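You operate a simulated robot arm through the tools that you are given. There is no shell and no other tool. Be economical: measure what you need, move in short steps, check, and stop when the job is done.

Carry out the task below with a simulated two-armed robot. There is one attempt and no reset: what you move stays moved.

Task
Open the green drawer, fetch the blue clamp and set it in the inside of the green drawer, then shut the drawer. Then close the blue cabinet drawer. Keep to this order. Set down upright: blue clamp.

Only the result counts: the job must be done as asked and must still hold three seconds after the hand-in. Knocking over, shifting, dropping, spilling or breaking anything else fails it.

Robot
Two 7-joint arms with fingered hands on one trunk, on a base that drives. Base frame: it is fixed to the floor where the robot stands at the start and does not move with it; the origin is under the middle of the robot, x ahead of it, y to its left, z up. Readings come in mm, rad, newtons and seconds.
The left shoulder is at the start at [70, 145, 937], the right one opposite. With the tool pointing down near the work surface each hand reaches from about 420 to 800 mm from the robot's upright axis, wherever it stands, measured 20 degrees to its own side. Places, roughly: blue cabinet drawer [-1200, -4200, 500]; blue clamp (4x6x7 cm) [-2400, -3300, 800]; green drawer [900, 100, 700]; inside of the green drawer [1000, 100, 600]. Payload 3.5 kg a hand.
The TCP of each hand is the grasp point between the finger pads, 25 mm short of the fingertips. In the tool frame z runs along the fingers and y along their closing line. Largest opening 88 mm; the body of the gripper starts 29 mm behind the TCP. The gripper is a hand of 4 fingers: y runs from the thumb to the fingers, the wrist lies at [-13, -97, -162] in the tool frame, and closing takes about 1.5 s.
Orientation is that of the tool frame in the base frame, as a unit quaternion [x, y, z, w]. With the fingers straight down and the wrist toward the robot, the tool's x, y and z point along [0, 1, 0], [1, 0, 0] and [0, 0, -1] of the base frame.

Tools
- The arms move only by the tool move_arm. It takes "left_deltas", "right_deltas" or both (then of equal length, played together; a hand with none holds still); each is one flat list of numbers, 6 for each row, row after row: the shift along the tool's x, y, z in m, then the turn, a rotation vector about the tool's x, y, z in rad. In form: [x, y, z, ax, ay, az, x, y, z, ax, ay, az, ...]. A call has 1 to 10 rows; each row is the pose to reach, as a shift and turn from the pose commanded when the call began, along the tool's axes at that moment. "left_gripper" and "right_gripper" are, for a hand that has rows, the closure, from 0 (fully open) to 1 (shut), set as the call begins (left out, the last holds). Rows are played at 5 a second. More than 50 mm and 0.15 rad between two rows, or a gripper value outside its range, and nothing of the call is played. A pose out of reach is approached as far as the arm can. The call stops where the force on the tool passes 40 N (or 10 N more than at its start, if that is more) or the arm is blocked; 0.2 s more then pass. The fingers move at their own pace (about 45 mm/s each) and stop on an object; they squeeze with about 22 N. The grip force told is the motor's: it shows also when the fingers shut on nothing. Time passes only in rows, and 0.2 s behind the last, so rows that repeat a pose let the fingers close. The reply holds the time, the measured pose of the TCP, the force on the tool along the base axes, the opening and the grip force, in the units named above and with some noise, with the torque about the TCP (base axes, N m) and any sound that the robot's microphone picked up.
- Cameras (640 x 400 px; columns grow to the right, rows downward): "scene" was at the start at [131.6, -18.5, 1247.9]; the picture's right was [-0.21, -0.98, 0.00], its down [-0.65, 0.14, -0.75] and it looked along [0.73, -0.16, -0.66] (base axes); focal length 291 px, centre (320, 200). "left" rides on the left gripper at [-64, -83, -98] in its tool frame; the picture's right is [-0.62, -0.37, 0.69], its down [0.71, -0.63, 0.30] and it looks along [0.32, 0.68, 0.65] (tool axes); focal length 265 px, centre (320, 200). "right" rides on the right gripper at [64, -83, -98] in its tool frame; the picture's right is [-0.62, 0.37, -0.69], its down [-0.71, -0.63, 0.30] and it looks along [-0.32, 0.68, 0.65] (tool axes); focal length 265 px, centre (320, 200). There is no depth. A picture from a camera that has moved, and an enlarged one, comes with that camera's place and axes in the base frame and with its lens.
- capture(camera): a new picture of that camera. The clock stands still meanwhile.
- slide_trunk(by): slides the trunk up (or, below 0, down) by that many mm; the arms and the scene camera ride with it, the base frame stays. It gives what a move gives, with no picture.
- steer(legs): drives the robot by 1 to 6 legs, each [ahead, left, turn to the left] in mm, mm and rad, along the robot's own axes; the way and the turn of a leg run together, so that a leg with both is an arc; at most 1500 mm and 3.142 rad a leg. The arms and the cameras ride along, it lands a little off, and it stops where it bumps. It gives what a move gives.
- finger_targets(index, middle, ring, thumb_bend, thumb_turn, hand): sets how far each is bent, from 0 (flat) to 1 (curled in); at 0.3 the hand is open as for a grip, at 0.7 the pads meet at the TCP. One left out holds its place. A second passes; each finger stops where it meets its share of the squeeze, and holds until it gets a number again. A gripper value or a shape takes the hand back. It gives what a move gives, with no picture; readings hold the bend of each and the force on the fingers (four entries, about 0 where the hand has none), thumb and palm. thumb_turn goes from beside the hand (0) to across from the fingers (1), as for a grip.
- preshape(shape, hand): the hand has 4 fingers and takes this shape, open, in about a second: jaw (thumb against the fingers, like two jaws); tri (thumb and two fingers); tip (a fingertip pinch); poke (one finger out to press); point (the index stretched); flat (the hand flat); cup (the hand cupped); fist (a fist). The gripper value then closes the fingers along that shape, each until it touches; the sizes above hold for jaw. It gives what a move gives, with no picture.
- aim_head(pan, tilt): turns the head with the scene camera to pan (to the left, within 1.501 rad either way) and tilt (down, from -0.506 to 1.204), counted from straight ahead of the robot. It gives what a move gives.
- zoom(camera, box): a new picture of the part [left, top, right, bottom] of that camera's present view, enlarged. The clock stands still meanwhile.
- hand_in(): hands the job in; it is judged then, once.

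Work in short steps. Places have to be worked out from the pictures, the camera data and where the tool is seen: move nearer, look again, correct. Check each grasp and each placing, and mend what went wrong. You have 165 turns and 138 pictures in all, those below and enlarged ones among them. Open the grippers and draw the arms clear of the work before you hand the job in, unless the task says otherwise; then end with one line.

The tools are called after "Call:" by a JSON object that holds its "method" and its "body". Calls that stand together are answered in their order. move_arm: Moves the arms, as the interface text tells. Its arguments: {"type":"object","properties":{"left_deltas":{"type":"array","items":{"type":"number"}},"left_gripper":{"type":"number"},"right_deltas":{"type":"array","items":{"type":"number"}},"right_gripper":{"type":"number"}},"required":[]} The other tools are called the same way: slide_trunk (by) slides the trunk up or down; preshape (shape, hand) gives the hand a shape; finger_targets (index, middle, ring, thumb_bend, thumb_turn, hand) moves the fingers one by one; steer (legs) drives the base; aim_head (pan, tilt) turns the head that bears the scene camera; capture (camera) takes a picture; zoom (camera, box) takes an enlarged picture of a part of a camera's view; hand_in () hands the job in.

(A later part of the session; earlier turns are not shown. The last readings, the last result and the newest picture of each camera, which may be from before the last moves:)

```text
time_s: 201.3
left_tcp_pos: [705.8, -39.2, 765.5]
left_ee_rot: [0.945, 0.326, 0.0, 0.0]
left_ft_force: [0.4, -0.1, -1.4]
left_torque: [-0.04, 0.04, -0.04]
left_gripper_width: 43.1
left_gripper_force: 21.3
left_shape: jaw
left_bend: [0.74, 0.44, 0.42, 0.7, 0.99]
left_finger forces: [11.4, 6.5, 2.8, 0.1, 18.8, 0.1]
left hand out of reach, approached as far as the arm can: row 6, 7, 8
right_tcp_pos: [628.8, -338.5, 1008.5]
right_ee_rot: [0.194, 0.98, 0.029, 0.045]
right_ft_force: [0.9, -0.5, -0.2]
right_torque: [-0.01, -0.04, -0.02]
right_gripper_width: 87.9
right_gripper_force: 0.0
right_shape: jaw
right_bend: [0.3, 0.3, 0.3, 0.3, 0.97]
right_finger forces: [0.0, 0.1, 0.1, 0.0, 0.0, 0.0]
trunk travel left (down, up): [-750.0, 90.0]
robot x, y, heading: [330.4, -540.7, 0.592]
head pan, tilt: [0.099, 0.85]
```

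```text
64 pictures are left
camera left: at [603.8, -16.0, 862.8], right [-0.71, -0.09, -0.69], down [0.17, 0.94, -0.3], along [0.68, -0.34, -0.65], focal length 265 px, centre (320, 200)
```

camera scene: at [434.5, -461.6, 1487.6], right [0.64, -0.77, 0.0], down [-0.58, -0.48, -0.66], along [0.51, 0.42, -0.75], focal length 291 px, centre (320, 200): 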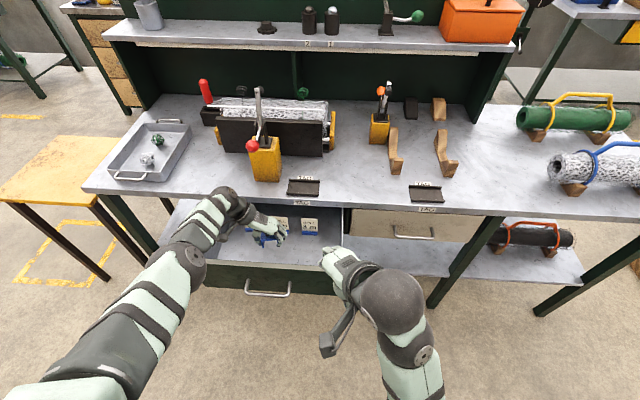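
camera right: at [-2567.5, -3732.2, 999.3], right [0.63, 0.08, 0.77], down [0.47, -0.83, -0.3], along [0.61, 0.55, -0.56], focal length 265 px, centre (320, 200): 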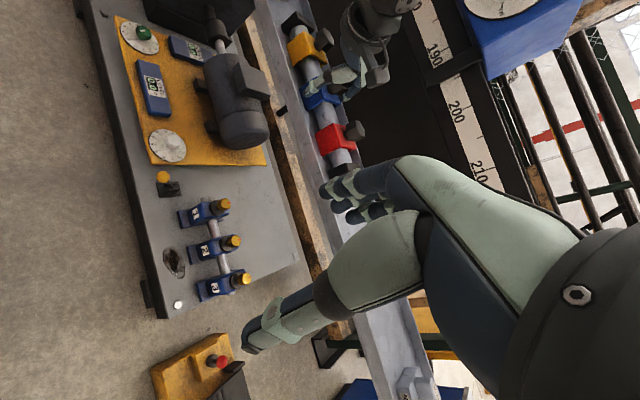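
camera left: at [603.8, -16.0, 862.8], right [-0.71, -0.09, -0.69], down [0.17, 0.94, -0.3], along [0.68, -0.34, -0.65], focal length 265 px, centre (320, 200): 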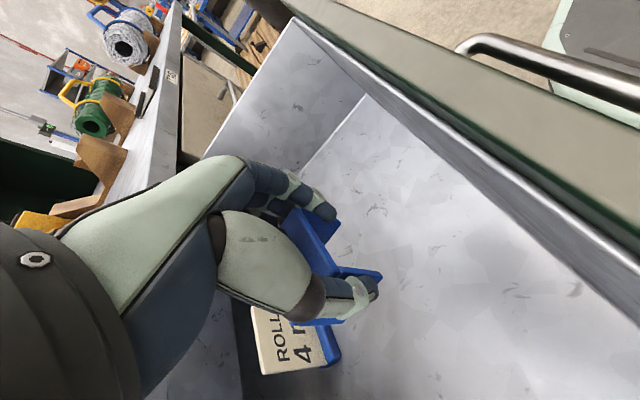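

The arm is at its reach limit relative to the trunk at z≈765; the forearm should stay ~30 mm clear of the front panel. I lower with the trunk, 80 mm first.

Call:
{"method": "slide_trunk", "body": {"by": -80}}

Call:
{"method": "zoom", "body": {"camera": "scene", "box": [140, 150, 380, 310]}}

Call:
{"method": "capture", "body": {"camera": "left"}}

Call:
{"method": "capture", "body": {"camera": "right"}}

```text
time_s: 202.5
left_tcp_pos: [705.7, -41.4, 685.0]
left_ee_rot: [0.945, 0.326, 0.001, 0.001]
left_ft_force: [-0.2, -0.3, -1.4]
left_torque: [-0.02, 0.02, -0.02]
left_gripper_width: 43.2
left_gripper_force: 21.7
left_shape: jaw
left_bend: [0.74, 0.44, 0.42, 0.7, 0.99]
left_finger forces: [11.5, 6.7, 2.9, 0.0, 18.8, 0.1]
right_tcp_pos: [627.6, -338.7, 930.6]
right_ee_rot: [0.194, 0.98, 0.029, 0.045]
right_ft_force: [0.2, 0.6, 0.1]
right_torque: [-0.03, -0.01, 0.0]
right_gripper_width: 87.9
right_gripper_force: 0.1
right_shape: jaw
right_bend: [0.3, 0.3, 0.3, 0.3, 0.97]
right_finger forces: [0.0, 0.0, 0.0, 0.0, 0.1, 0.1]
trunk travel left (down, up): [-670.0, 170.0]
robot x, y, heading: [332.7, -540.1, 0.595]
head pan, tilt: [0.099, 0.85]
```

```text
2.50 times, centred on (260, 230) of scene
camera zoom: at [433.5, -461.2, 1407.7], right [0.64, -0.77, 0.0], down [-0.58, -0.48, -0.66], along [0.51, 0.42, -0.75], focal length 727 px, centre (470, 125)
```

zoom: 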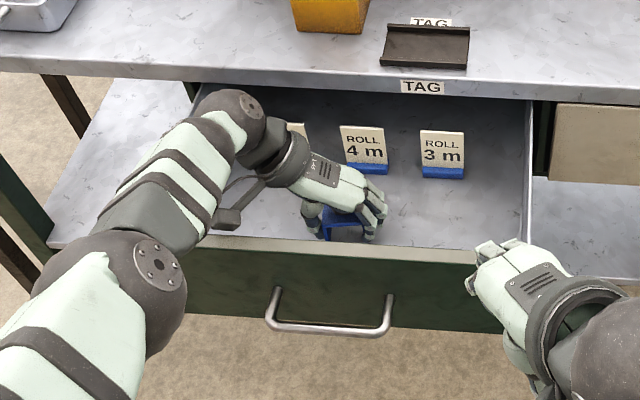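

```text
62 pictures are left
camera left: at [603.5, -15.8, 783.2], right [-0.71, -0.09, -0.69], down [0.17, 0.94, -0.3], along [0.68, -0.34, -0.65], focal length 265 px, centre (320, 200)
```

left: 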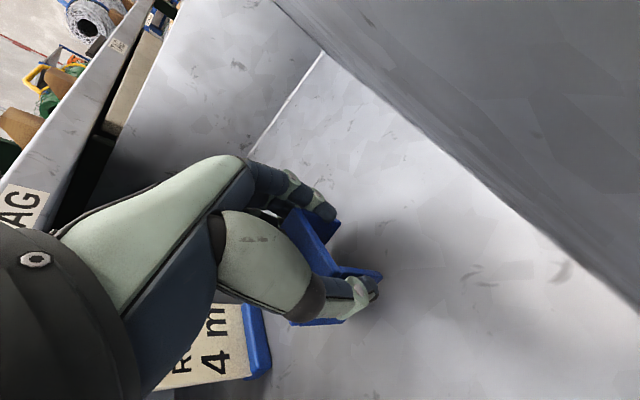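

```text
61 pictures are left
camera right: at [527.9, -393.1, 1016.4], right [0.64, 0.08, 0.76], down [0.45, -0.84, -0.29], along [0.62, 0.53, -0.57], focal length 265 px, centre (320, 200)
```

right: 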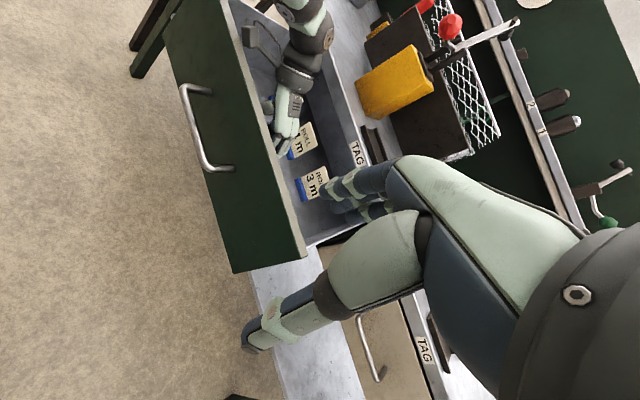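

The hand's camera bracket is only ~12 mm inside the front panel. I drive ahead 30 mm to centre the hand between panel and cards.

Call:
{"method": "steer", "body": {"legs": [[30, 0, 0]]}}

Call:
{"method": "capture", "body": {"camera": "left"}}

Call:
{"method": "zoom", "body": {"camera": "scene", "box": [140, 150, 380, 310]}}

```text
time_s: 203.3
left_tcp_pos: [732.3, -25.0, 686.7]
left_ee_rot: [0.945, 0.326, 0.001, -0.001]
left_ft_force: [0.7, -1.0, -2.0]
left_torque: [0.01, 0.02, 0.01]
left_gripper_width: 43.2
left_gripper_force: 21.6
left_shape: jaw
left_bend: [0.74, 0.44, 0.42, 0.7, 0.99]
left_finger forces: [11.5, 6.6, 3.0, 0.1, 18.9, 0.1]
right_tcp_pos: [654.4, -322.1, 929.1]
right_ee_rot: [0.194, 0.98, 0.029, 0.046]
right_ft_force: [0.0, -0.6, 0.1]
right_torque: [-0.03, -0.01, 0.01]
right_gripper_width: 88.1
right_gripper_force: 0.1
right_shape: jaw
right_bend: [0.3, 0.3, 0.3, 0.3, 0.97]
right_finger forces: [0.1, 0.0, 0.0, 0.1, 0.0, 0.0]
trunk travel left (down, up): [-670.0, 170.0]
robot x, y, heading: [360.0, -520.0, 0.594]
head pan, tilt: [0.099, 0.85]
```

```text
60 pictures are left
camera left: at [629.2, 0.5, 783.8], right [-0.71, -0.09, -0.69], down [0.18, 0.94, -0.3], along [0.68, -0.34, -0.65], focal length 265 px, centre (320, 200)
```

left: 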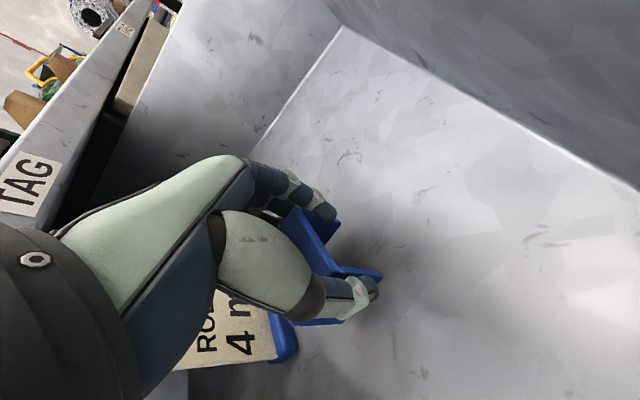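

```text
2.50 times, centred on (260, 230) of scene
camera zoom: at [458.2, -445.0, 1407.8], right [0.64, -0.77, 0.0], down [-0.58, -0.48, -0.66], along [0.51, 0.42, -0.75], focal length 727 px, centre (470, 125)
```

zoom: 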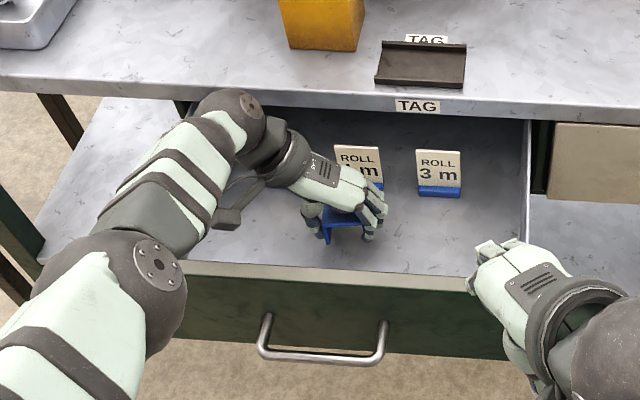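

Well centred now. I lower 28 mm more.

Call:
{"method": "slide_trunk", "body": {"by": -28}}

Call:
{"method": "capture", "body": {"camera": "left"}}

Call:
{"method": "zoom", "body": {"camera": "scene", "box": [220, 170, 340, 270]}}

```text
time_s: 203.9
left_tcp_pos: [736.0, -19.2, 667.9]
left_ee_rot: [0.945, 0.326, 0.011, -0.002]
left_ft_force: [-1.8, 2.0, 22.7]
left_torque: [0.1, -0.05, -0.1]
left_gripper_width: 40.5
left_gripper_force: 22.1
left_shape: jaw
left_bend: [0.76, 0.39, 0.37, 0.74, 0.99]
left_finger forces: [1.2, 13.4, 3.8, 0.0, 20.9, 0.0]
right_tcp_pos: [653.2, -323.2, 903.5]
right_ee_rot: [0.194, 0.98, 0.03, 0.046]
right_ft_force: [0.8, 0.4, 0.4]
right_torque: [0.0, 0.05, 0.03]
right_gripper_width: 87.7
right_gripper_force: 0.0
right_shape: jaw
right_bend: [0.3, 0.3, 0.3, 0.3, 0.97]
right_finger forces: [0.1, 0.1, 0.0, 0.1, 0.0, 0.0]
trunk travel left (down, up): [-644.0, 196.0]
robot x, y, heading: [358.4, -521.3, 0.59]
head pan, tilt: [0.099, 0.85]
stopped: the force on the tool passed its limit at 54 N (the readings are from after the stop); the commanded pose is now the measured one
```

```text
58 pictures are left
camera left: at [631.6, 5.3, 765.1], right [-0.7, -0.08, -0.71], down [0.18, 0.94, -0.29], along [0.69, -0.33, -0.64], focal length 265 px, centre (320, 200)
```

left: 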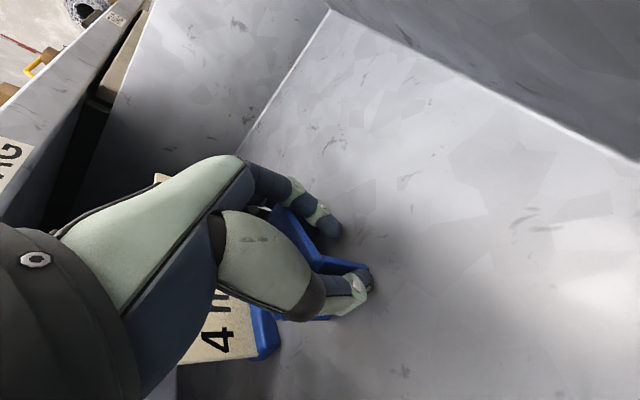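

```text
4.00 times, centred on (280, 220) of scene
camera zoom: at [457.6, -445.1, 1381.8], right [0.64, -0.77, 0.0], down [-0.58, -0.48, -0.66], along [0.51, 0.42, -0.75], focal length 1163 px, centre (480, 120)
```

zoom: 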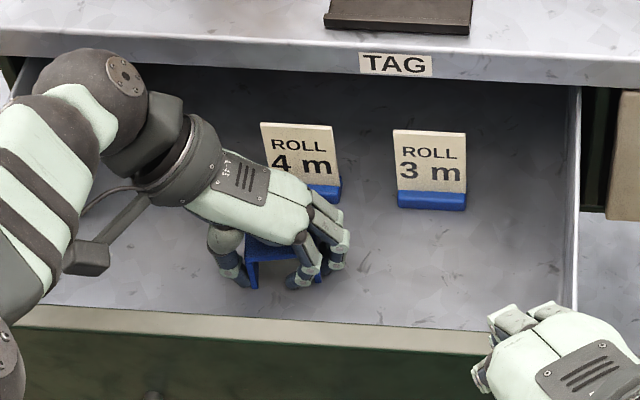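

Contact with the drawer floor at TCP z≈668 (54 N, now 23 N). I check the clamp's attitude more closely before releasing.

Call:
{"method": "zoom", "body": {"camera": "left", "box": [220, 150, 420, 350]}}

Call:
{"method": "zoom", "body": {"camera": "scene", "box": [260, 215, 320, 255]}}

Call:
{"method": "zoom", "body": {"camera": "right", "box": [220, 20, 360, 220]}}

```text
2.00 times, centred on (320, 250) of left
camera zoom: at [631.6, 5.3, 765.1], right [-0.7, -0.08, -0.71], down [0.18, 0.94, -0.29], along [0.69, -0.33, -0.64], focal length 531 px, centre (320, 100)
```

zoom: 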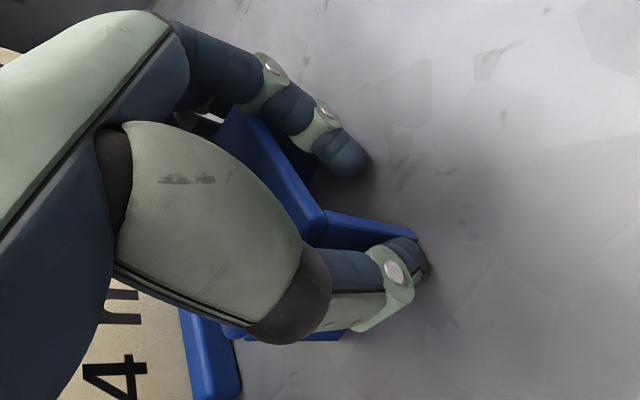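

```text
10.00 times, centred on (290, 235) of scene
camera zoom: at [457.6, -445.1, 1381.8], right [0.64, -0.77, 0.0], down [-0.58, -0.48, -0.66], along [0.51, 0.42, -0.75], focal length 2908 px, centre (620, -150)
```

zoom: 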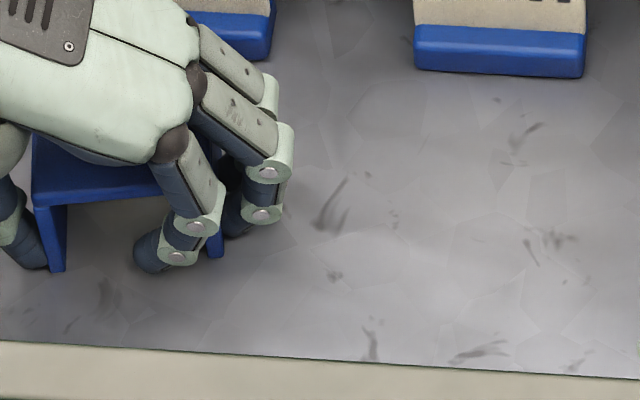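

```text
2.00 times, centred on (290, 120) of right
camera zoom: at [552.4, -376.8, 990.6], right [0.64, 0.07, 0.77], down [0.45, -0.84, -0.29], along [0.62, 0.53, -0.57], focal length 531 px, centre (380, 360)
```

zoom: 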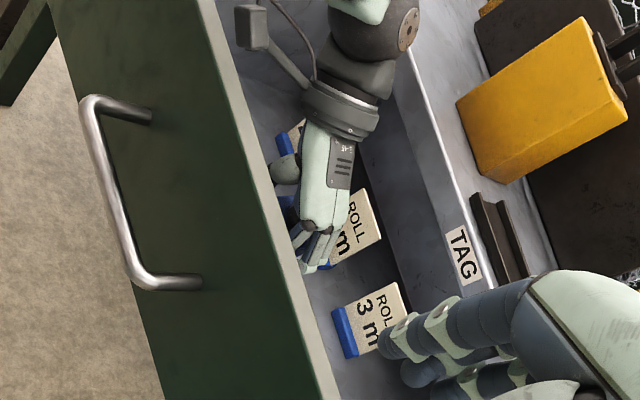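

The clamp stands upright with its legs at floor level. I open the hand gently.

Call:
{"method": "move_arm", "body": {"left_deltas": [0, 0, -0.001, 0, 0, 0, 0, 0, -0.001, 0, 0, 0, 0, 0, -0.001, 0, 0, 0, 0, 0, -0.001, 0, 0, 0, 0, 0, -0.001, 0, 0, 0, 0, 0, -0.001, 0, 0, 0], "left_gripper": 0.1}}

Call:
{"method": "zoom", "body": {"camera": "scene", "box": [240, 190, 330, 260]}}

Call:
{"method": "zoom", "body": {"camera": "left", "box": [180, 130, 420, 370]}}

```text
time_s: 205.3
left_tcp_pos: [734.1, -22.1, 667.2]
left_ee_rot: [0.946, 0.325, 0.008, -0.001]
left_ft_force: [2.1, -5.0, 19.3]
left_torque: [-0.23, -0.23, 0.02]
left_gripper_width: 79.1
left_gripper_force: 0.1
left_shape: jaw
left_bend: [0.29, 0.3, 0.3, 0.36, 0.98]
left_finger forces: [0.7, 10.8, 0.0, 0.0, 8.1, 0.0]
right_tcp_pos: [652.9, -323.5, 904.6]
right_ee_rot: [0.193, 0.98, 0.031, 0.045]
right_ft_force: [0.6, -0.1, 0.3]
right_torque: [0.03, 0.03, 0.03]
right_gripper_width: 88.1
right_gripper_force: 0.1
right_shape: jaw
right_bend: [0.3, 0.3, 0.3, 0.3, 0.97]
right_finger forces: [0.0, 0.0, 0.0, 0.0, 0.0, 0.0]
trunk travel left (down, up): [-644.0, 196.0]
robot x, y, heading: [356.0, -519.2, 0.592]
head pan, tilt: [0.099, 0.85]
```

```text
5.71 times, centred on (285, 225) of scene
camera zoom: at [457.0, -448.0, 1382.1], right [0.64, -0.77, 0.0], down [-0.58, -0.48, -0.66], along [0.51, 0.42, -0.75], focal length 1662 px, centre (520, 57)
```

zoom: 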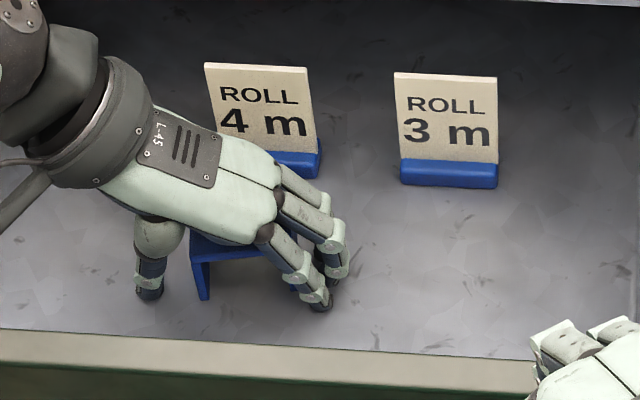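

```text
1.67 times, centred on (300, 250) of left
camera zoom: at [630.0, 1.6, 764.6], right [-0.71, -0.09, -0.7], down [0.18, 0.94, -0.29], along [0.69, -0.33, -0.65], focal length 442 px, centre (353, 117)
```

zoom: 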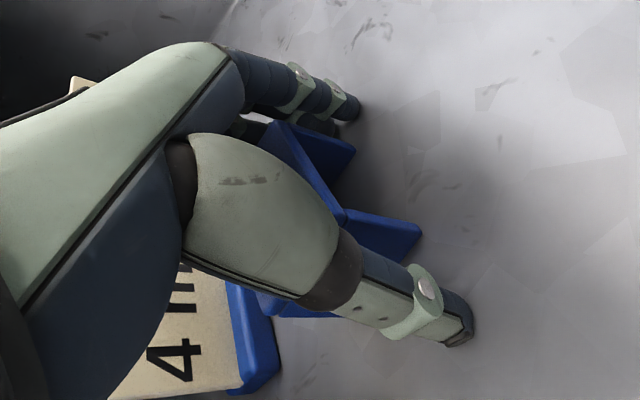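

The hand is open and the clamp stands on its legs. I raise the trunk straight up to withdraw.

Call:
{"method": "slide_trunk", "body": {"by": 60}}

Call:
{"method": "zoom", "body": {"camera": "scene", "box": [220, 190, 340, 280]}}

Call:
{"method": "capture", "body": {"camera": "left"}}

```text
time_s: 206.3
left_tcp_pos: [734.6, -20.5, 725.6]
left_ee_rot: [0.945, 0.327, 0.006, -0.001]
left_ft_force: [-0.8, -0.2, -0.3]
left_torque: [-0.02, -0.01, 0.03]
left_gripper_width: 79.4
left_gripper_force: 0.1
left_shape: jaw
left_bend: [0.29, 0.32, 0.3, 0.34, 0.98]
left_finger forces: [0.0, 0.0, 0.0, 0.0, 0.1, 0.0]
right_tcp_pos: [654.1, -321.6, 963.7]
right_ee_rot: [0.193, 0.98, 0.03, 0.046]
right_ft_force: [0.3, -0.4, -0.1]
right_torque: [0.03, 0.01, 0.0]
right_gripper_width: 87.9
right_gripper_force: 0.1
right_shape: jaw
right_bend: [0.3, 0.3, 0.3, 0.3, 0.97]
right_finger forces: [0.0, 0.1, 0.1, 0.0, 0.0, 0.0]
trunk travel left (down, up): [-704.0, 136.0]
robot x, y, heading: [359.1, -518.8, 0.59]
head pan, tilt: [0.099, 0.85]
```

```text
4.44 times, centred on (280, 235) of scene
camera zoom: at [458.9, -444.1, 1441.7], right [0.64, -0.77, 0.0], down [-0.58, -0.48, -0.66], along [0.51, 0.42, -0.75], focal length 1293 px, centre (498, 44)
```

zoom: 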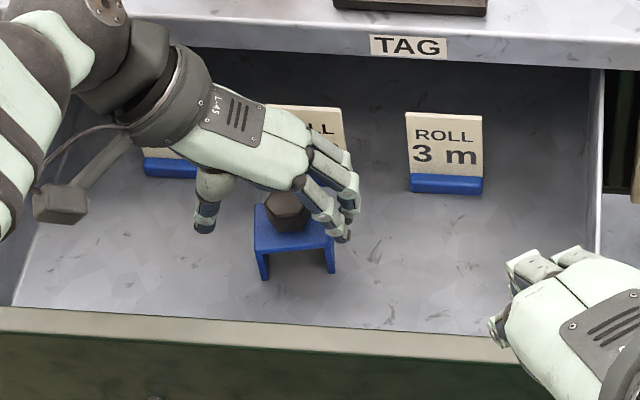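

```text
50 pictures are left
camera left: at [630.5, 3.6, 822.1], right [-0.71, -0.09, -0.7], down [0.18, 0.94, -0.3], along [0.68, -0.33, -0.65], focal length 265 px, centre (320, 200)
```

left: 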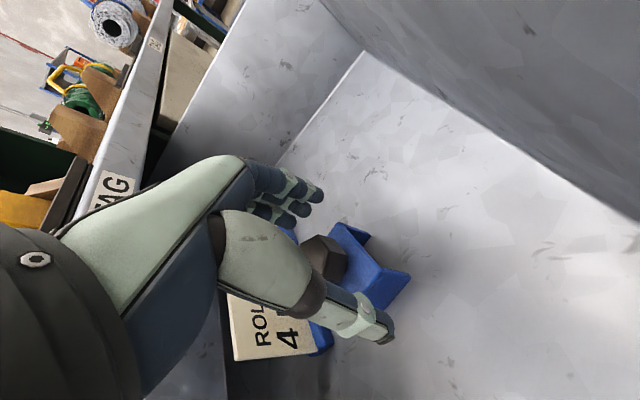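

The clamp stands upright on its own in the drawer. I raise the rest of the way and back off.

Call:
{"method": "slide_trunk", "body": {"by": 134}}

Call:
{"method": "move_arm", "body": {"left_deltas": [0, 0, -0.03, 0, 0, 0, 0, 0, -0.06, 0, 0, 0, 0, 0, -0.09, 0, 0, 0]}}

Call:
{"method": "steer", "body": {"legs": [[-250, 0, 0.015]]}}

Call:
{"method": "capture", "body": {"camera": "scene"}}

```text
time_s: 208.0
left_tcp_pos: [734.8, -19.6, 860.8]
left_ee_rot: [0.945, 0.328, 0.007, -0.001]
left_ft_force: [0.2, -0.3, -0.1]
left_torque: [-0.02, -0.01, -0.01]
left_gripper_width: 79.2
left_gripper_force: 0.1
left_shape: jaw
left_bend: [0.29, 0.32, 0.3, 0.34, 0.98]
left_finger forces: [0.0, 0.0, 0.0, 0.0, 0.0, 0.1]
right_tcp_pos: [653.3, -321.1, 1096.9]
right_ee_rot: [0.194, 0.979, 0.029, 0.046]
right_ft_force: [0.2, -0.8, 0.1]
right_torque: [-0.01, 0.02, 0.01]
right_gripper_width: 87.8
right_gripper_force: 0.1
right_shape: jaw
right_bend: [0.3, 0.3, 0.3, 0.3, 0.97]
right_finger forces: [0.1, 0.1, 0.0, 0.0, 0.0, 0.0]
trunk travel left (down, up): [-838.0, 2.0]
robot x, y, heading: [357.3, -520.6, 0.595]
head pan, tilt: [0.099, 0.85]
```

```text
time_s: 208.8
left_tcp_pos: [735.5, -23.5, 949.6]
left_ee_rot: [0.945, 0.327, 0.006, -0.002]
left_ft_force: [0.1, 0.3, 0.3]
left_torque: [0.0, 0.04, 0.03]
left_gripper_width: 79.3
left_gripper_force: 0.2
left_shape: jaw
left_bend: [0.29, 0.32, 0.3, 0.34, 0.98]
left_finger forces: [0.0, 0.0, 0.0, 0.1, 0.0, 0.1]
right_tcp_pos: [653.5, -322.2, 1096.9]
right_ee_rot: [0.193, 0.98, 0.029, 0.045]
right_ft_force: [0.0, -0.7, 0.7]
right_torque: [-0.03, -0.01, 0.01]
right_gripper_width: 87.8
right_gripper_force: 0.1
right_shape: jaw
right_bend: [0.3, 0.3, 0.3, 0.3, 0.97]
right_finger forces: [0.1, 0.1, 0.0, 0.0, 0.1, 0.0]
trunk travel left (down, up): [-838.0, 2.0]
robot x, y, heading: [360.7, -522.7, 0.592]
head pan, tilt: [0.099, 0.85]
```

```text
time_s: 210.6
left_tcp_pos: [526.0, -159.0, 949.1]
left_ee_rot: [0.944, 0.33, 0.007, -0.001]
left_ft_force: [0.5, 0.4, 0.2]
left_torque: [0.0, 0.02, -0.01]
left_gripper_width: 79.5
left_gripper_force: 0.1
left_shape: jaw
left_bend: [0.29, 0.32, 0.3, 0.34, 0.98]
left_finger forces: [0.0, 0.0, 0.1, 0.0, 0.1, 0.0]
right_tcp_pos: [445.2, -459.2, 1097.1]
right_ee_rot: [0.19, 0.98, 0.028, 0.046]
right_ft_force: [0.1, 0.6, -0.3]
right_torque: [0.02, 0.01, -0.02]
right_gripper_width: 87.9
right_gripper_force: 0.1
right_shape: jaw
right_bend: [0.3, 0.3, 0.3, 0.3, 0.97]
right_finger forces: [0.1, 0.0, 0.1, 0.0, 0.1, 0.1]
trunk travel left (down, up): [-838.0, 2.0]
robot x, y, heading: [152.5, -659.7, 0.6]
head pan, tilt: [0.099, 0.85]
```

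```text
49 pictures are left
camera scene: at [252.2, -583.1, 1575.5], right [0.64, -0.77, 0.0], down [-0.58, -0.48, -0.66], along [0.5, 0.42, -0.75], focal length 291 px, centre (320, 200)
```

scene: 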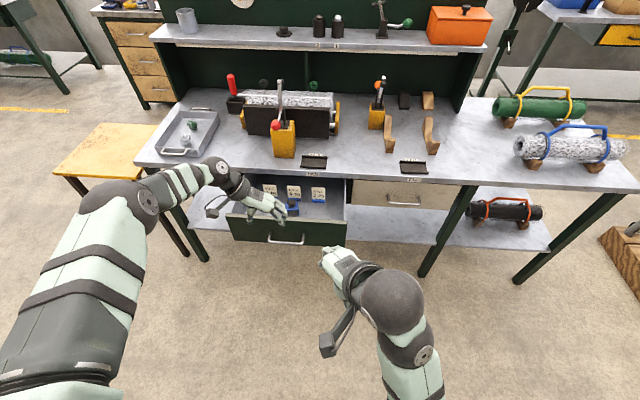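

Next, shut the drawer. I turn the left hand back (wrist toward robot) while drawing it in 150 mm, close it, and lower the trunk to handle height.

Call:
{"method": "move_arm", "body": {"left_deltas": [-0.015, 0, 0, 0, 0, -0.15, -0.03, 0, 0, 0, 0, -0.3, -0.045, 0, 0, 0, 0, -0.45, -0.06, 0, 0, 0, 0, -0.6, -0.075, 0, 0, 0, 0, -0.75, -0.09, 0, 0, 0, 0, -0.9, -0.105, 0, 0, 0, 0, -1.05, -0.12, 0, 0, 0, 0, -1.2, -0.135, 0, 0, 0, 0, -1.35, -0.15, 0, 0, 0, 0, -1.5], "left_gripper": 1}}

Call:
{"method": "slide_trunk", "body": {"by": -235}}

Call:
{"method": "capture", "body": {"camera": "scene"}}

```text
time_s: 212.8
left_tcp_pos: [408.5, -252.4, 949.4]
left_ee_rot: [0.466, 0.885, 0.006, 0.003]
left_ft_force: [0.1, -0.1, -0.1]
left_torque: [-0.01, -0.01, 0.0]
left_gripper_width: 0.0
left_gripper_force: 22.1
left_shape: jaw
left_bend: [0.7, 0.7, 0.7, 0.37, 1.0]
left_finger forces: [0.0, 0.0, 0.0, 0.0, 0.0, 0.0]
right_tcp_pos: [445.5, -461.5, 1098.3]
right_ee_rot: [0.189, 0.98, 0.029, 0.045]
right_ft_force: [-0.6, -0.4, 0.8]
right_torque: [0.03, 0.01, -0.02]
right_gripper_width: 87.7
right_gripper_force: 0.1
right_shape: jaw
right_bend: [0.3, 0.3, 0.3, 0.3, 0.97]
right_finger forces: [0.0, 0.0, 0.0, 0.0, 0.1, 0.0]
trunk travel left (down, up): [-838.0, 2.0]
robot x, y, heading: [150.6, -657.8, 0.596]
head pan, tilt: [0.099, 0.85]
```

```text
time_s: 215.3
left_tcp_pos: [407.6, -253.0, 713.2]
left_ee_rot: [0.465, 0.885, 0.005, 0.004]
left_ft_force: [0.0, -0.2, -0.2]
left_torque: [-0.04, 0.0, -0.03]
left_gripper_width: 0.1
left_gripper_force: 22.5
left_shape: jaw
left_bend: [0.7, 0.7, 0.7, 0.37, 1.0]
left_finger forces: [0.1, 0.1, 0.0, 0.0, 0.1, 0.0]
right_tcp_pos: [443.7, -459.9, 862.6]
right_ee_rot: [0.191, 0.98, 0.03, 0.046]
right_ft_force: [0.2, 0.8, -0.6]
right_torque: [-0.01, 0.02, 0.03]
right_gripper_width: 87.8
right_gripper_force: 0.0
right_shape: jaw
right_bend: [0.3, 0.3, 0.3, 0.3, 0.97]
right_finger forces: [0.0, 0.0, 0.0, 0.0, 0.0, 0.0]
trunk travel left (down, up): [-603.0, 237.0]
robot x, y, heading: [151.5, -660.0, 0.604]
head pan, tilt: [0.099, 0.85]
```

```text
48 pictures are left
camera scene: at [250.6, -584.4, 1340.8], right [0.64, -0.77, 0.0], down [-0.57, -0.48, -0.66], along [0.51, 0.42, -0.75], focal length 291 px, centre (320, 200)
```

scene: 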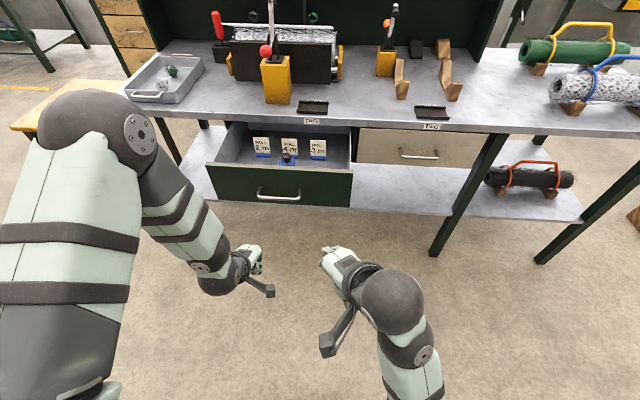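

The hand is aligned with the handle (L≈-442). I drive ahead 150 mm, then push with the arm slowly.

Call:
{"method": "steer", "body": {"legs": [[150, 0, 0.01]]}}

Call:
{"method": "move_arm", "body": {"left_deltas": [0, 0.012, 0, 0, 0, 0, 0, 0.024, 0, 0, 0, 0, 0, 0.036, 0, 0, 0, 0, 0, 0.048, 0, 0, 0, 0, 0, 0.06, 0, 0, 0, 0, 0, 0.072, 0, 0, 0, 0, 0, 0.084, 0, 0, 0, 0, 0, 0.096, 0, 0, 0, 0]}}

Call:
{"method": "capture", "body": {"camera": "scene"}}

```text
time_s: 216.7
left_tcp_pos: [531.4, -165.0, 712.0]
left_ee_rot: [0.463, 0.886, 0.005, 0.003]
left_ft_force: [0.4, 0.1, -0.3]
left_torque: [-0.06, 0.04, 0.02]
left_gripper_width: 0.0
left_gripper_force: 22.6
left_shape: jaw
left_bend: [0.7, 0.7, 0.7, 0.37, 1.0]
left_finger forces: [0.1, 0.1, 0.0, 0.0, 0.1, 0.0]
right_tcp_pos: [569.1, -370.3, 862.2]
right_ee_rot: [0.187, 0.981, 0.029, 0.046]
right_ft_force: [-0.1, 0.5, -0.1]
right_torque: [0.01, 0.02, -0.01]
right_gripper_width: 87.7
right_gripper_force: 0.2
right_shape: jaw
right_bend: [0.3, 0.3, 0.3, 0.3, 0.97]
right_finger forces: [0.0, 0.0, 0.0, 0.1, 0.0, 0.1]
trunk travel left (down, up): [-603.0, 237.0]
robot x, y, heading: [276.8, -575.1, 0.607]
head pan, tilt: [0.099, 0.85]
```

```text
time_s: 218.4
left_tcp_pos: [610.3, -110.0, 713.2]
left_ee_rot: [0.463, 0.886, 0.005, 0.004]
left_ft_force: [0.0, 0.0, -0.1]
left_torque: [0.02, 0.02, -0.01]
left_gripper_width: 0.0
left_gripper_force: 21.7
left_shape: jaw
left_bend: [0.7, 0.7, 0.7, 0.37, 1.0]
left_finger forces: [0.0, 0.0, 0.0, 0.0, 0.1, 0.1]
right_tcp_pos: [568.7, -371.3, 861.4]
right_ee_rot: [0.186, 0.981, 0.029, 0.045]
right_ft_force: [-0.5, 0.8, -0.6]
right_torque: [0.02, 0.0, 0.02]
right_gripper_width: 87.9
right_gripper_force: 0.2
right_shape: jaw
right_bend: [0.3, 0.3, 0.3, 0.3, 0.97]
right_finger forces: [0.0, 0.0, 0.1, 0.1, 0.0, 0.0]
trunk travel left (down, up): [-603.0, 237.0]
robot x, y, heading: [275.9, -576.2, 0.609]
head pan, tilt: [0.099, 0.85]
```

```text
47 pictures are left
camera scene: at [376.5, -496.9, 1340.7], right [0.65, -0.76, 0.0], down [-0.57, -0.49, -0.66], along [0.5, 0.43, -0.75], focal length 291 px, centre (320, 200)
```

scene: 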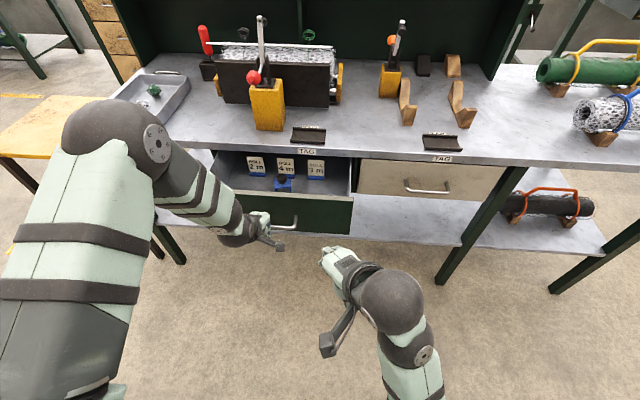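

No force yet; the hand is at the handle. I continue pushing slowly.

Call:
{"method": "move_arm", "body": {"left_deltas": [0, 0.012, 0, 0, 0, 0, 0, 0.024, 0, 0, 0, 0, 0, 0.036, 0, 0, 0, 0, 0, 0.048, 0, 0, 0, 0, 0, 0.06, 0, 0, 0, 0]}}

Call:
{"method": "zoom", "body": {"camera": "scene", "box": [200, 130, 380, 250]}}

Call:
{"method": "capture", "body": {"camera": "left"}}

```text
time_s: 219.7
left_tcp_pos: [656.9, -75.6, 713.7]
left_ee_rot: [0.463, 0.886, 0.006, 0.003]
left_ft_force: [0.2, 0.2, 0.6]
left_torque: [0.02, 0.01, -0.02]
left_gripper_width: 0.1
left_gripper_force: 21.9
left_shape: jaw
left_bend: [0.7, 0.7, 0.7, 0.37, 1.0]
left_finger forces: [0.0, 0.0, 0.1, 0.0, 0.0, 0.0]
right_tcp_pos: [569.5, -372.1, 862.6]
right_ee_rot: [0.187, 0.981, 0.03, 0.046]
right_ft_force: [0.6, 0.3, 0.0]
right_torque: [0.0, 0.0, 0.0]
right_gripper_width: 87.8
right_gripper_force: 0.1
right_shape: jaw
right_bend: [0.3, 0.3, 0.3, 0.3, 0.97]
right_finger forces: [0.0, 0.1, 0.0, 0.0, 0.0, 0.0]
trunk travel left (down, up): [-603.0, 237.0]
robot x, y, heading: [279.7, -573.4, 0.606]
head pan, tilt: [0.099, 0.85]
```

```text
3.33 times, centred on (290, 190) of scene
camera zoom: at [376.6, -496.8, 1340.6], right [0.65, -0.76, 0.0], down [-0.57, -0.49, -0.66], along [0.5, 0.43, -0.75], focal length 969 px, centre (420, 233)
```

zoom: 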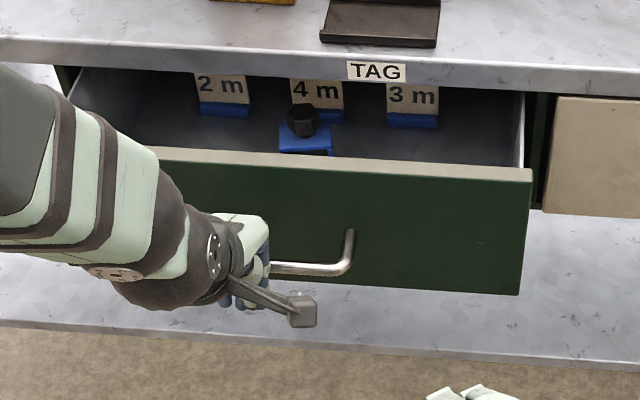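

```text
45 pictures are left
camera left: at [624.9, -177.4, 810.6], right [0.06, -0.71, -0.7], down [-0.92, 0.23, -0.31], along [0.38, 0.66, -0.65], focal length 265 px, centre (320, 200)
```

left: 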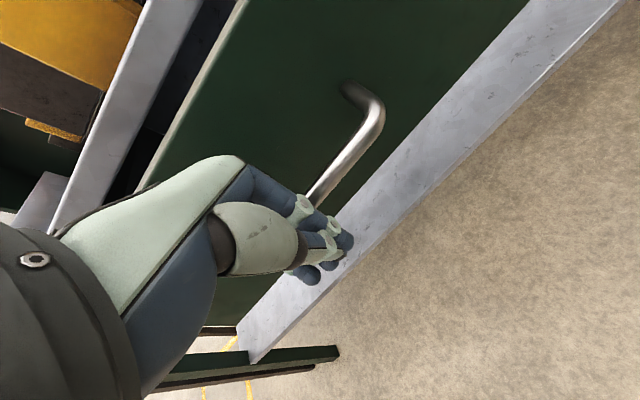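

It is closing, with cards and clamp still standing. I keep pushing slowly.

Call:
{"method": "move_arm", "body": {"left_deltas": [0, 0.011, 0, 0, 0, 0, 0, 0.022, 0, 0, 0, 0, 0, 0.033, 0, 0, 0, 0, 0, 0.044, 0, 0, 0, 0, 0, 0.055, 0, 0, 0, 0, 0, 0.066, 0, 0, 0, 0, 0, 0.077, 0, 0, 0, 0, 0, 0.088, 0, 0, 0, 0]}}

Call:
{"method": "zoom", "body": {"camera": "scene", "box": [200, 130, 380, 250]}}

```text
time_s: 221.4
left_tcp_pos: [730.9, -27.1, 716.8]
left_ee_rot: [0.463, 0.886, 0.005, 0.004]
left_ft_force: [-0.1, -0.6, -0.7]
left_torque: [0.02, 0.0, 0.01]
left_gripper_width: 0.0
left_gripper_force: 22.1
left_shape: jaw
left_bend: [0.7, 0.7, 0.7, 0.37, 1.0]
left_finger forces: [0.0, 0.8, 0.0, 0.1, 0.0, 0.0]
right_tcp_pos: [569.9, -371.1, 861.7]
right_ee_rot: [0.187, 0.981, 0.031, 0.045]
right_ft_force: [0.2, 0.8, 0.6]
right_torque: [0.0, -0.03, -0.01]
right_gripper_width: 88.3
right_gripper_force: 0.0
right_shape: jaw
right_bend: [0.3, 0.3, 0.3, 0.3, 0.97]
right_finger forces: [0.0, 0.1, 0.0, 0.0, 0.0, 0.0]
trunk travel left (down, up): [-603.0, 237.0]
robot x, y, heading: [277.2, -577.2, 0.607]
head pan, tilt: [0.099, 0.85]
```

```text
3.33 times, centred on (290, 190) of scene
camera zoom: at [376.5, -496.8, 1340.7], right [0.65, -0.76, 0.0], down [-0.57, -0.49, -0.66], along [0.5, 0.43, -0.75], focal length 969 px, centre (420, 233)
```

zoom: 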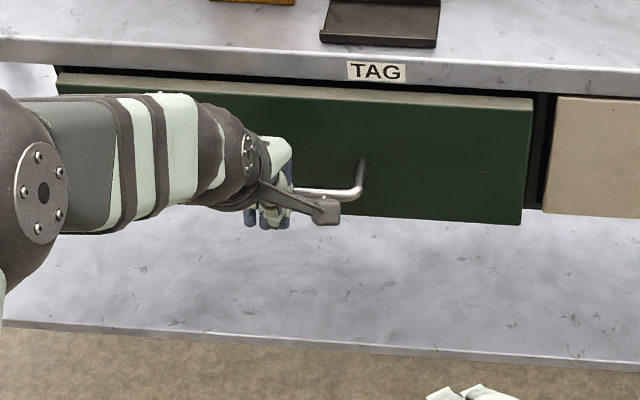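

Nearly shut. I push the last centimetres until it stops.

Call:
{"method": "move_arm", "body": {"left_deltas": [0, 0.008, 0, 0, 0, 0, 0, 0.016, 0, 0, 0, 0, 0, 0.024, 0, 0, 0, 0, 0, 0.032, 0, 0, 0, 0, 0, 0.04, 0, 0, 0, 0, 0, 0.048, 0, 0, 0, 0, 0, 0.056, 0, 0, 0, 0]}}

Call:
{"method": "zoom", "body": {"camera": "scene", "box": [200, 130, 380, 250]}}

```text
time_s: 222.8
left_tcp_pos: [759.2, -7.3, 720.6]
left_ee_rot: [0.463, 0.886, 0.001, 0.0]
left_ft_force: [-24.1, -16.1, 17.4]
left_torque: [0.14, 0.1, 0.12]
left_gripper_width: 0.3
left_gripper_force: 22.2
left_shape: jaw
left_bend: [0.7, 0.7, 0.7, 0.39, 1.0]
left_finger forces: [20.0, 26.2, 4.0, 0.1, 0.0, 0.0]
right_tcp_pos: [562.1, -375.6, 864.1]
right_ee_rot: [0.186, 0.981, 0.032, 0.047]
right_ft_force: [-0.1, 0.0, 0.2]
right_torque: [0.0, 0.02, -0.01]
right_gripper_width: 87.8
right_gripper_force: 0.1
right_shape: jaw
right_bend: [0.3, 0.3, 0.3, 0.3, 0.97]
right_finger forces: [0.0, 0.0, 0.0, 0.1, 0.0, 0.1]
trunk travel left (down, up): [-603.0, 237.0]
robot x, y, heading: [276.2, -575.3, 0.612]
head pan, tilt: [0.099, 0.85]
stopped in row 6 (left hand): the force on the tool passed its limit at 45 N (the readings are from after the stop); the commanded pose is now the measured one
```

```text
3.33 times, centred on (290, 190) of scene
camera zoom: at [368.6, -503.7, 1341.9], right [0.65, -0.76, 0.0], down [-0.57, -0.49, -0.67], along [0.51, 0.43, -0.75], focal length 969 px, centre (420, 233)
```

zoom: 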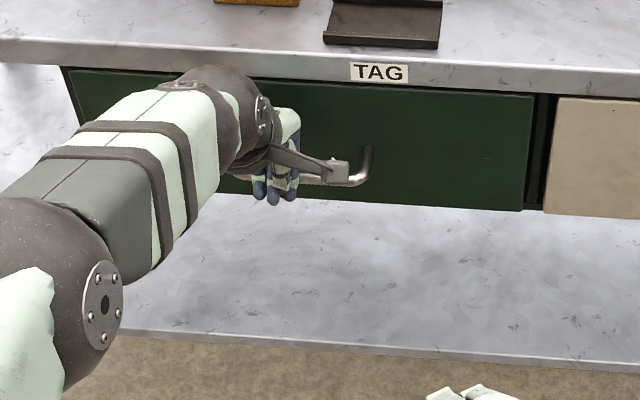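

The drawer has hit its stop and is flush. I back away and confirm.

Call:
{"method": "steer", "body": {"legs": [[-330, 0, 0]]}}

Call:
{"method": "capture", "body": {"camera": "scene"}}

```text
time_s: 224.9
left_tcp_pos: [493.2, -197.4, 712.3]
left_ee_rot: [0.467, 0.884, 0.0, 0.0]
left_ft_force: [-0.2, -0.4, -0.1]
left_torque: [-0.02, -0.01, 0.02]
left_gripper_width: 0.2
left_gripper_force: 22.0
left_shape: jaw
left_bend: [0.7, 0.7, 0.7, 0.4, 1.0]
left_finger forces: [0.0, 0.1, 0.0, 0.0, 0.1, 0.0]
right_tcp_pos: [296.1, -563.8, 862.5]
right_ee_rot: [0.19, 0.98, 0.029, 0.045]
right_ft_force: [0.3, -0.8, 1.1]
right_torque: [0.05, 0.02, 0.02]
right_gripper_width: 87.9
right_gripper_force: 0.0
right_shape: jaw
right_bend: [0.3, 0.3, 0.3, 0.3, 0.97]
right_finger forces: [0.0, 0.0, 0.0, 0.0, 0.0, 0.0]
trunk travel left (down, up): [-603.0, 237.0]
robot x, y, heading: [2.2, -767.1, 0.593]
head pan, tilt: [0.099, 0.85]
```

```text
42 pictures are left
camera scene: at [101.5, -687.2, 1340.8], right [0.64, -0.77, 0.0], down [-0.58, -0.48, -0.66], along [0.51, 0.42, -0.75], focal length 291 px, centre (320, 200)
```

scene: 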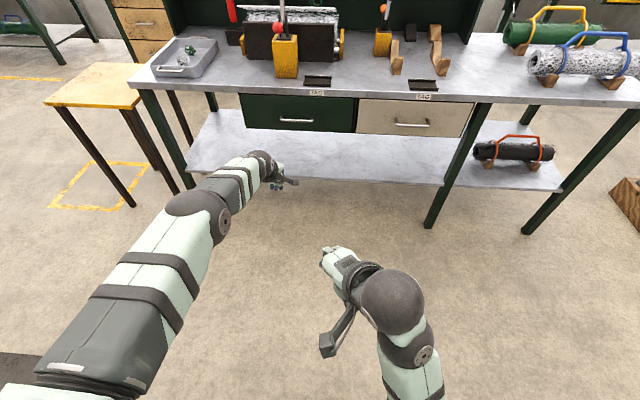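

The green drawer is shut with the bench undisturbed. I retract and raise the left arm, move off the post, and travel along the bench toward the way I came.

Call:
{"method": "move_arm", "body": {"left_deltas": [0, -0.04, 0, 0, 0, 0, 0, -0.08, 0, 0, 0, 0, 0, -0.12, -0.02, 0, 0, 0, 0, -0.16, -0.05, 0, 0, 0, 0, -0.2, -0.08, 0, 0, 0], "left_gripper": 0}}

Call:
{"method": "steer", "body": {"legs": [[330, 0, 0.02], [0, -640, 0]]}}

Call:
{"method": "aim_head", "body": {"pan": -0.9, "tilt": 0.6}}

Call:
{"method": "capture", "body": {"camera": "scene"}}

```text
time_s: 226.2
left_tcp_pos: [328.6, -309.6, 795.3]
left_ee_rot: [0.468, 0.884, 0.0, 0.0]
left_ft_force: [-0.1, -0.4, -0.4]
left_torque: [0.02, -0.04, -0.01]
left_gripper_width: 87.9
left_gripper_force: 0.1
left_shape: jaw
left_bend: [0.3, 0.3, 0.3, 0.3, 0.98]
left_finger forces: [0.0, 0.0, 0.1, 0.0, 0.0, 0.0]
right_tcp_pos: [294.8, -564.1, 863.3]
right_ee_rot: [0.191, 0.98, 0.03, 0.045]
right_ft_force: [-1.0, -1.0, -0.4]
right_torque: [-0.02, 0.01, -0.02]
right_gripper_width: 88.0
right_gripper_force: 0.0
right_shape: jaw
right_bend: [0.3, 0.3, 0.3, 0.3, 0.97]
right_finger forces: [0.1, 0.0, 0.0, 0.0, 0.0, 0.0]
trunk travel left (down, up): [-603.0, 237.0]
robot x, y, heading: [2.3, -763.5, 0.6]
head pan, tilt: [0.099, 0.85]
```

```text
time_s: 231.6
left_tcp_pos: [975.7, -630.4, 792.7]
left_ee_rot: [0.45, 0.893, -0.001, -0.001]
left_ft_force: [-0.3, 0.0, -0.1]
left_torque: [0.0, 0.0, 0.0]
left_gripper_width: 87.6
left_gripper_force: 0.1
left_shape: jaw
left_bend: [0.3, 0.3, 0.3, 0.3, 0.98]
left_finger forces: [0.0, 0.0, 0.0, 0.0, 0.0, 0.1]
right_tcp_pos: [952.4, -885.6, 861.6]
right_ee_rot: [0.172, 0.984, 0.03, 0.045]
right_ft_force: [0.0, 0.4, -0.2]
right_torque: [-0.01, 0.01, 0.01]
right_gripper_width: 87.9
right_gripper_force: 0.2
right_shape: jaw
right_bend: [0.3, 0.3, 0.3, 0.3, 0.97]
right_finger forces: [0.0, 0.1, 0.0, 0.0, 0.0, 0.0]
trunk travel left (down, up): [-603.0, 237.0]
robot x, y, heading: [667.2, -1099.6, 0.64]
head pan, tilt: [0.099, 0.85]
```

```text
time_s: 232.9
left_tcp_pos: [976.3, -630.5, 792.5]
left_ee_rot: [0.449, 0.893, -0.001, 0.0]
left_ft_force: [-0.1, -0.3, 0.6]
left_torque: [0.02, -0.02, -0.01]
left_gripper_width: 87.5
left_gripper_force: 0.1
left_shape: jaw
left_bend: [0.3, 0.3, 0.3, 0.3, 0.98]
left_finger forces: [0.0, 0.0, 0.0, 0.1, 0.0, 0.0]
right_tcp_pos: [952.5, -887.5, 861.8]
right_ee_rot: [0.172, 0.984, 0.03, 0.045]
right_ft_force: [-0.2, 0.5, -0.2]
right_torque: [0.01, 0.0, 0.02]
right_gripper_width: 87.9
right_gripper_force: 0.1
right_shape: jaw
right_bend: [0.3, 0.3, 0.3, 0.3, 0.97]
right_finger forces: [0.1, 0.0, 0.0, 0.0, 0.1, 0.0]
trunk travel left (down, up): [-603.0, 237.0]
robot x, y, heading: [666.4, -1102.2, 0.635]
head pan, tilt: [-0.901, 0.6]
```

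```text
41 pictures are left
camera scene: at [790.8, -1093.2, 1361.6], right [-0.26, -0.97, 0.0], down [-0.55, 0.15, -0.82], along [0.8, -0.21, -0.57], focal length 291 px, centre (320, 200)
```

scene: 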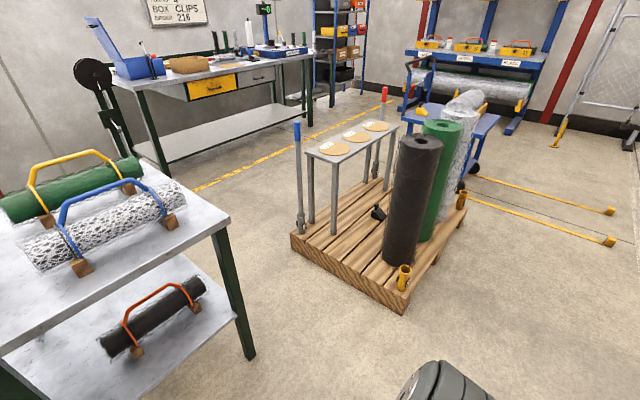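

I step forward to N≈55, turn right along the bench, and follow the earlier proven route past box and pallet.

Call:
{"method": "steer", "body": {"legs": [[150, 0, 0], [0, 0, -1.575], [260, 0, 0], [400, -50, -0.3], [0, 0, -0.42], [1400, 0, 0]]}}

Call:
{"method": "aim_head", "body": {"pan": -0.5, "tilt": 0.5}}

Call:
{"method": "capture", "body": {"camera": "scene"}}

```text
time_s: 249.4
left_tcp_pos: [1163.1, -3505.1, 793.6]
left_ee_rot: [1.0, -0.024, 0.0, -0.001]
left_ft_force: [-0.3, 0.7, -0.6]
left_torque: [-0.02, -0.02, 0.02]
left_gripper_width: 87.9
left_gripper_force: 0.1
left_shape: jaw
left_bend: [0.3, 0.3, 0.3, 0.3, 0.98]
left_finger forces: [0.0, 0.0, 0.0, 0.1, 0.1, 0.0]
right_tcp_pos: [981.7, -3325.6, 863.0]
right_ee_rot: [0.962, 0.266, -0.028, 0.046]
right_ft_force: [-0.8, 0.4, -0.2]
right_torque: [-0.02, 0.0, -0.03]
right_gripper_width: 87.8
right_gripper_force: 0.1
right_shape: jaw
right_bend: [0.3, 0.3, 0.3, 0.3, 0.97]
right_finger forces: [0.0, 0.0, 0.0, 0.1, 0.0, 0.1]
trunk travel left (down, up): [-603.0, 237.0]
robot x, y, heading: [998.6, -2967.2, -1.621]
head pan, tilt: [-0.901, 0.6]
```

```text
time_s: 250.3
left_tcp_pos: [1163.2, -3503.8, 792.5]
left_ee_rot: [1.0, -0.024, 0.0, 0.0]
left_ft_force: [0.2, -0.2, 0.5]
left_torque: [-0.04, 0.0, 0.0]
left_gripper_width: 87.6
left_gripper_force: 0.1
left_shape: jaw
left_bend: [0.3, 0.3, 0.3, 0.3, 0.98]
left_finger forces: [0.0, 0.1, 0.0, 0.0, 0.1, 0.1]
right_tcp_pos: [981.5, -3325.0, 862.0]
right_ee_rot: [0.962, 0.266, -0.028, 0.046]
right_ft_force: [-0.7, 0.2, 0.1]
right_torque: [-0.01, 0.02, 0.03]
right_gripper_width: 88.0
right_gripper_force: 0.0
right_shape: jaw
right_bend: [0.3, 0.3, 0.3, 0.3, 0.97]
right_finger forces: [0.0, 0.0, 0.1, 0.1, 0.0, 0.0]
trunk travel left (down, up): [-603.0, 237.0]
robot x, y, heading: [995.3, -2970.9, -1.622]
head pan, tilt: [-0.499, 0.499]
```

```text
40 pictures are left
camera scene: at [947.5, -3096.7, 1370.7], right [-0.85, 0.52, 0.0], down [0.25, 0.41, -0.88], along [-0.46, -0.75, -0.48], focal length 291 px, centre (320, 200)
```

scene: 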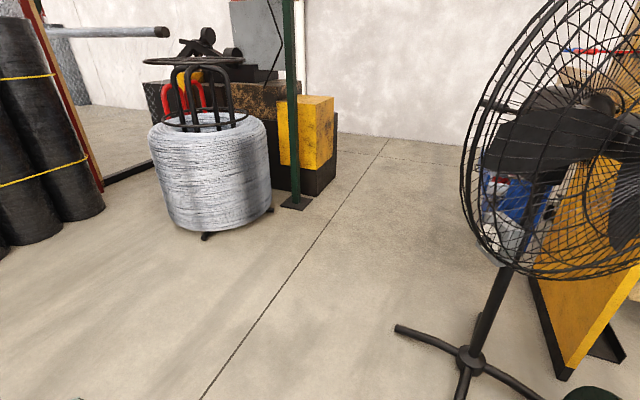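

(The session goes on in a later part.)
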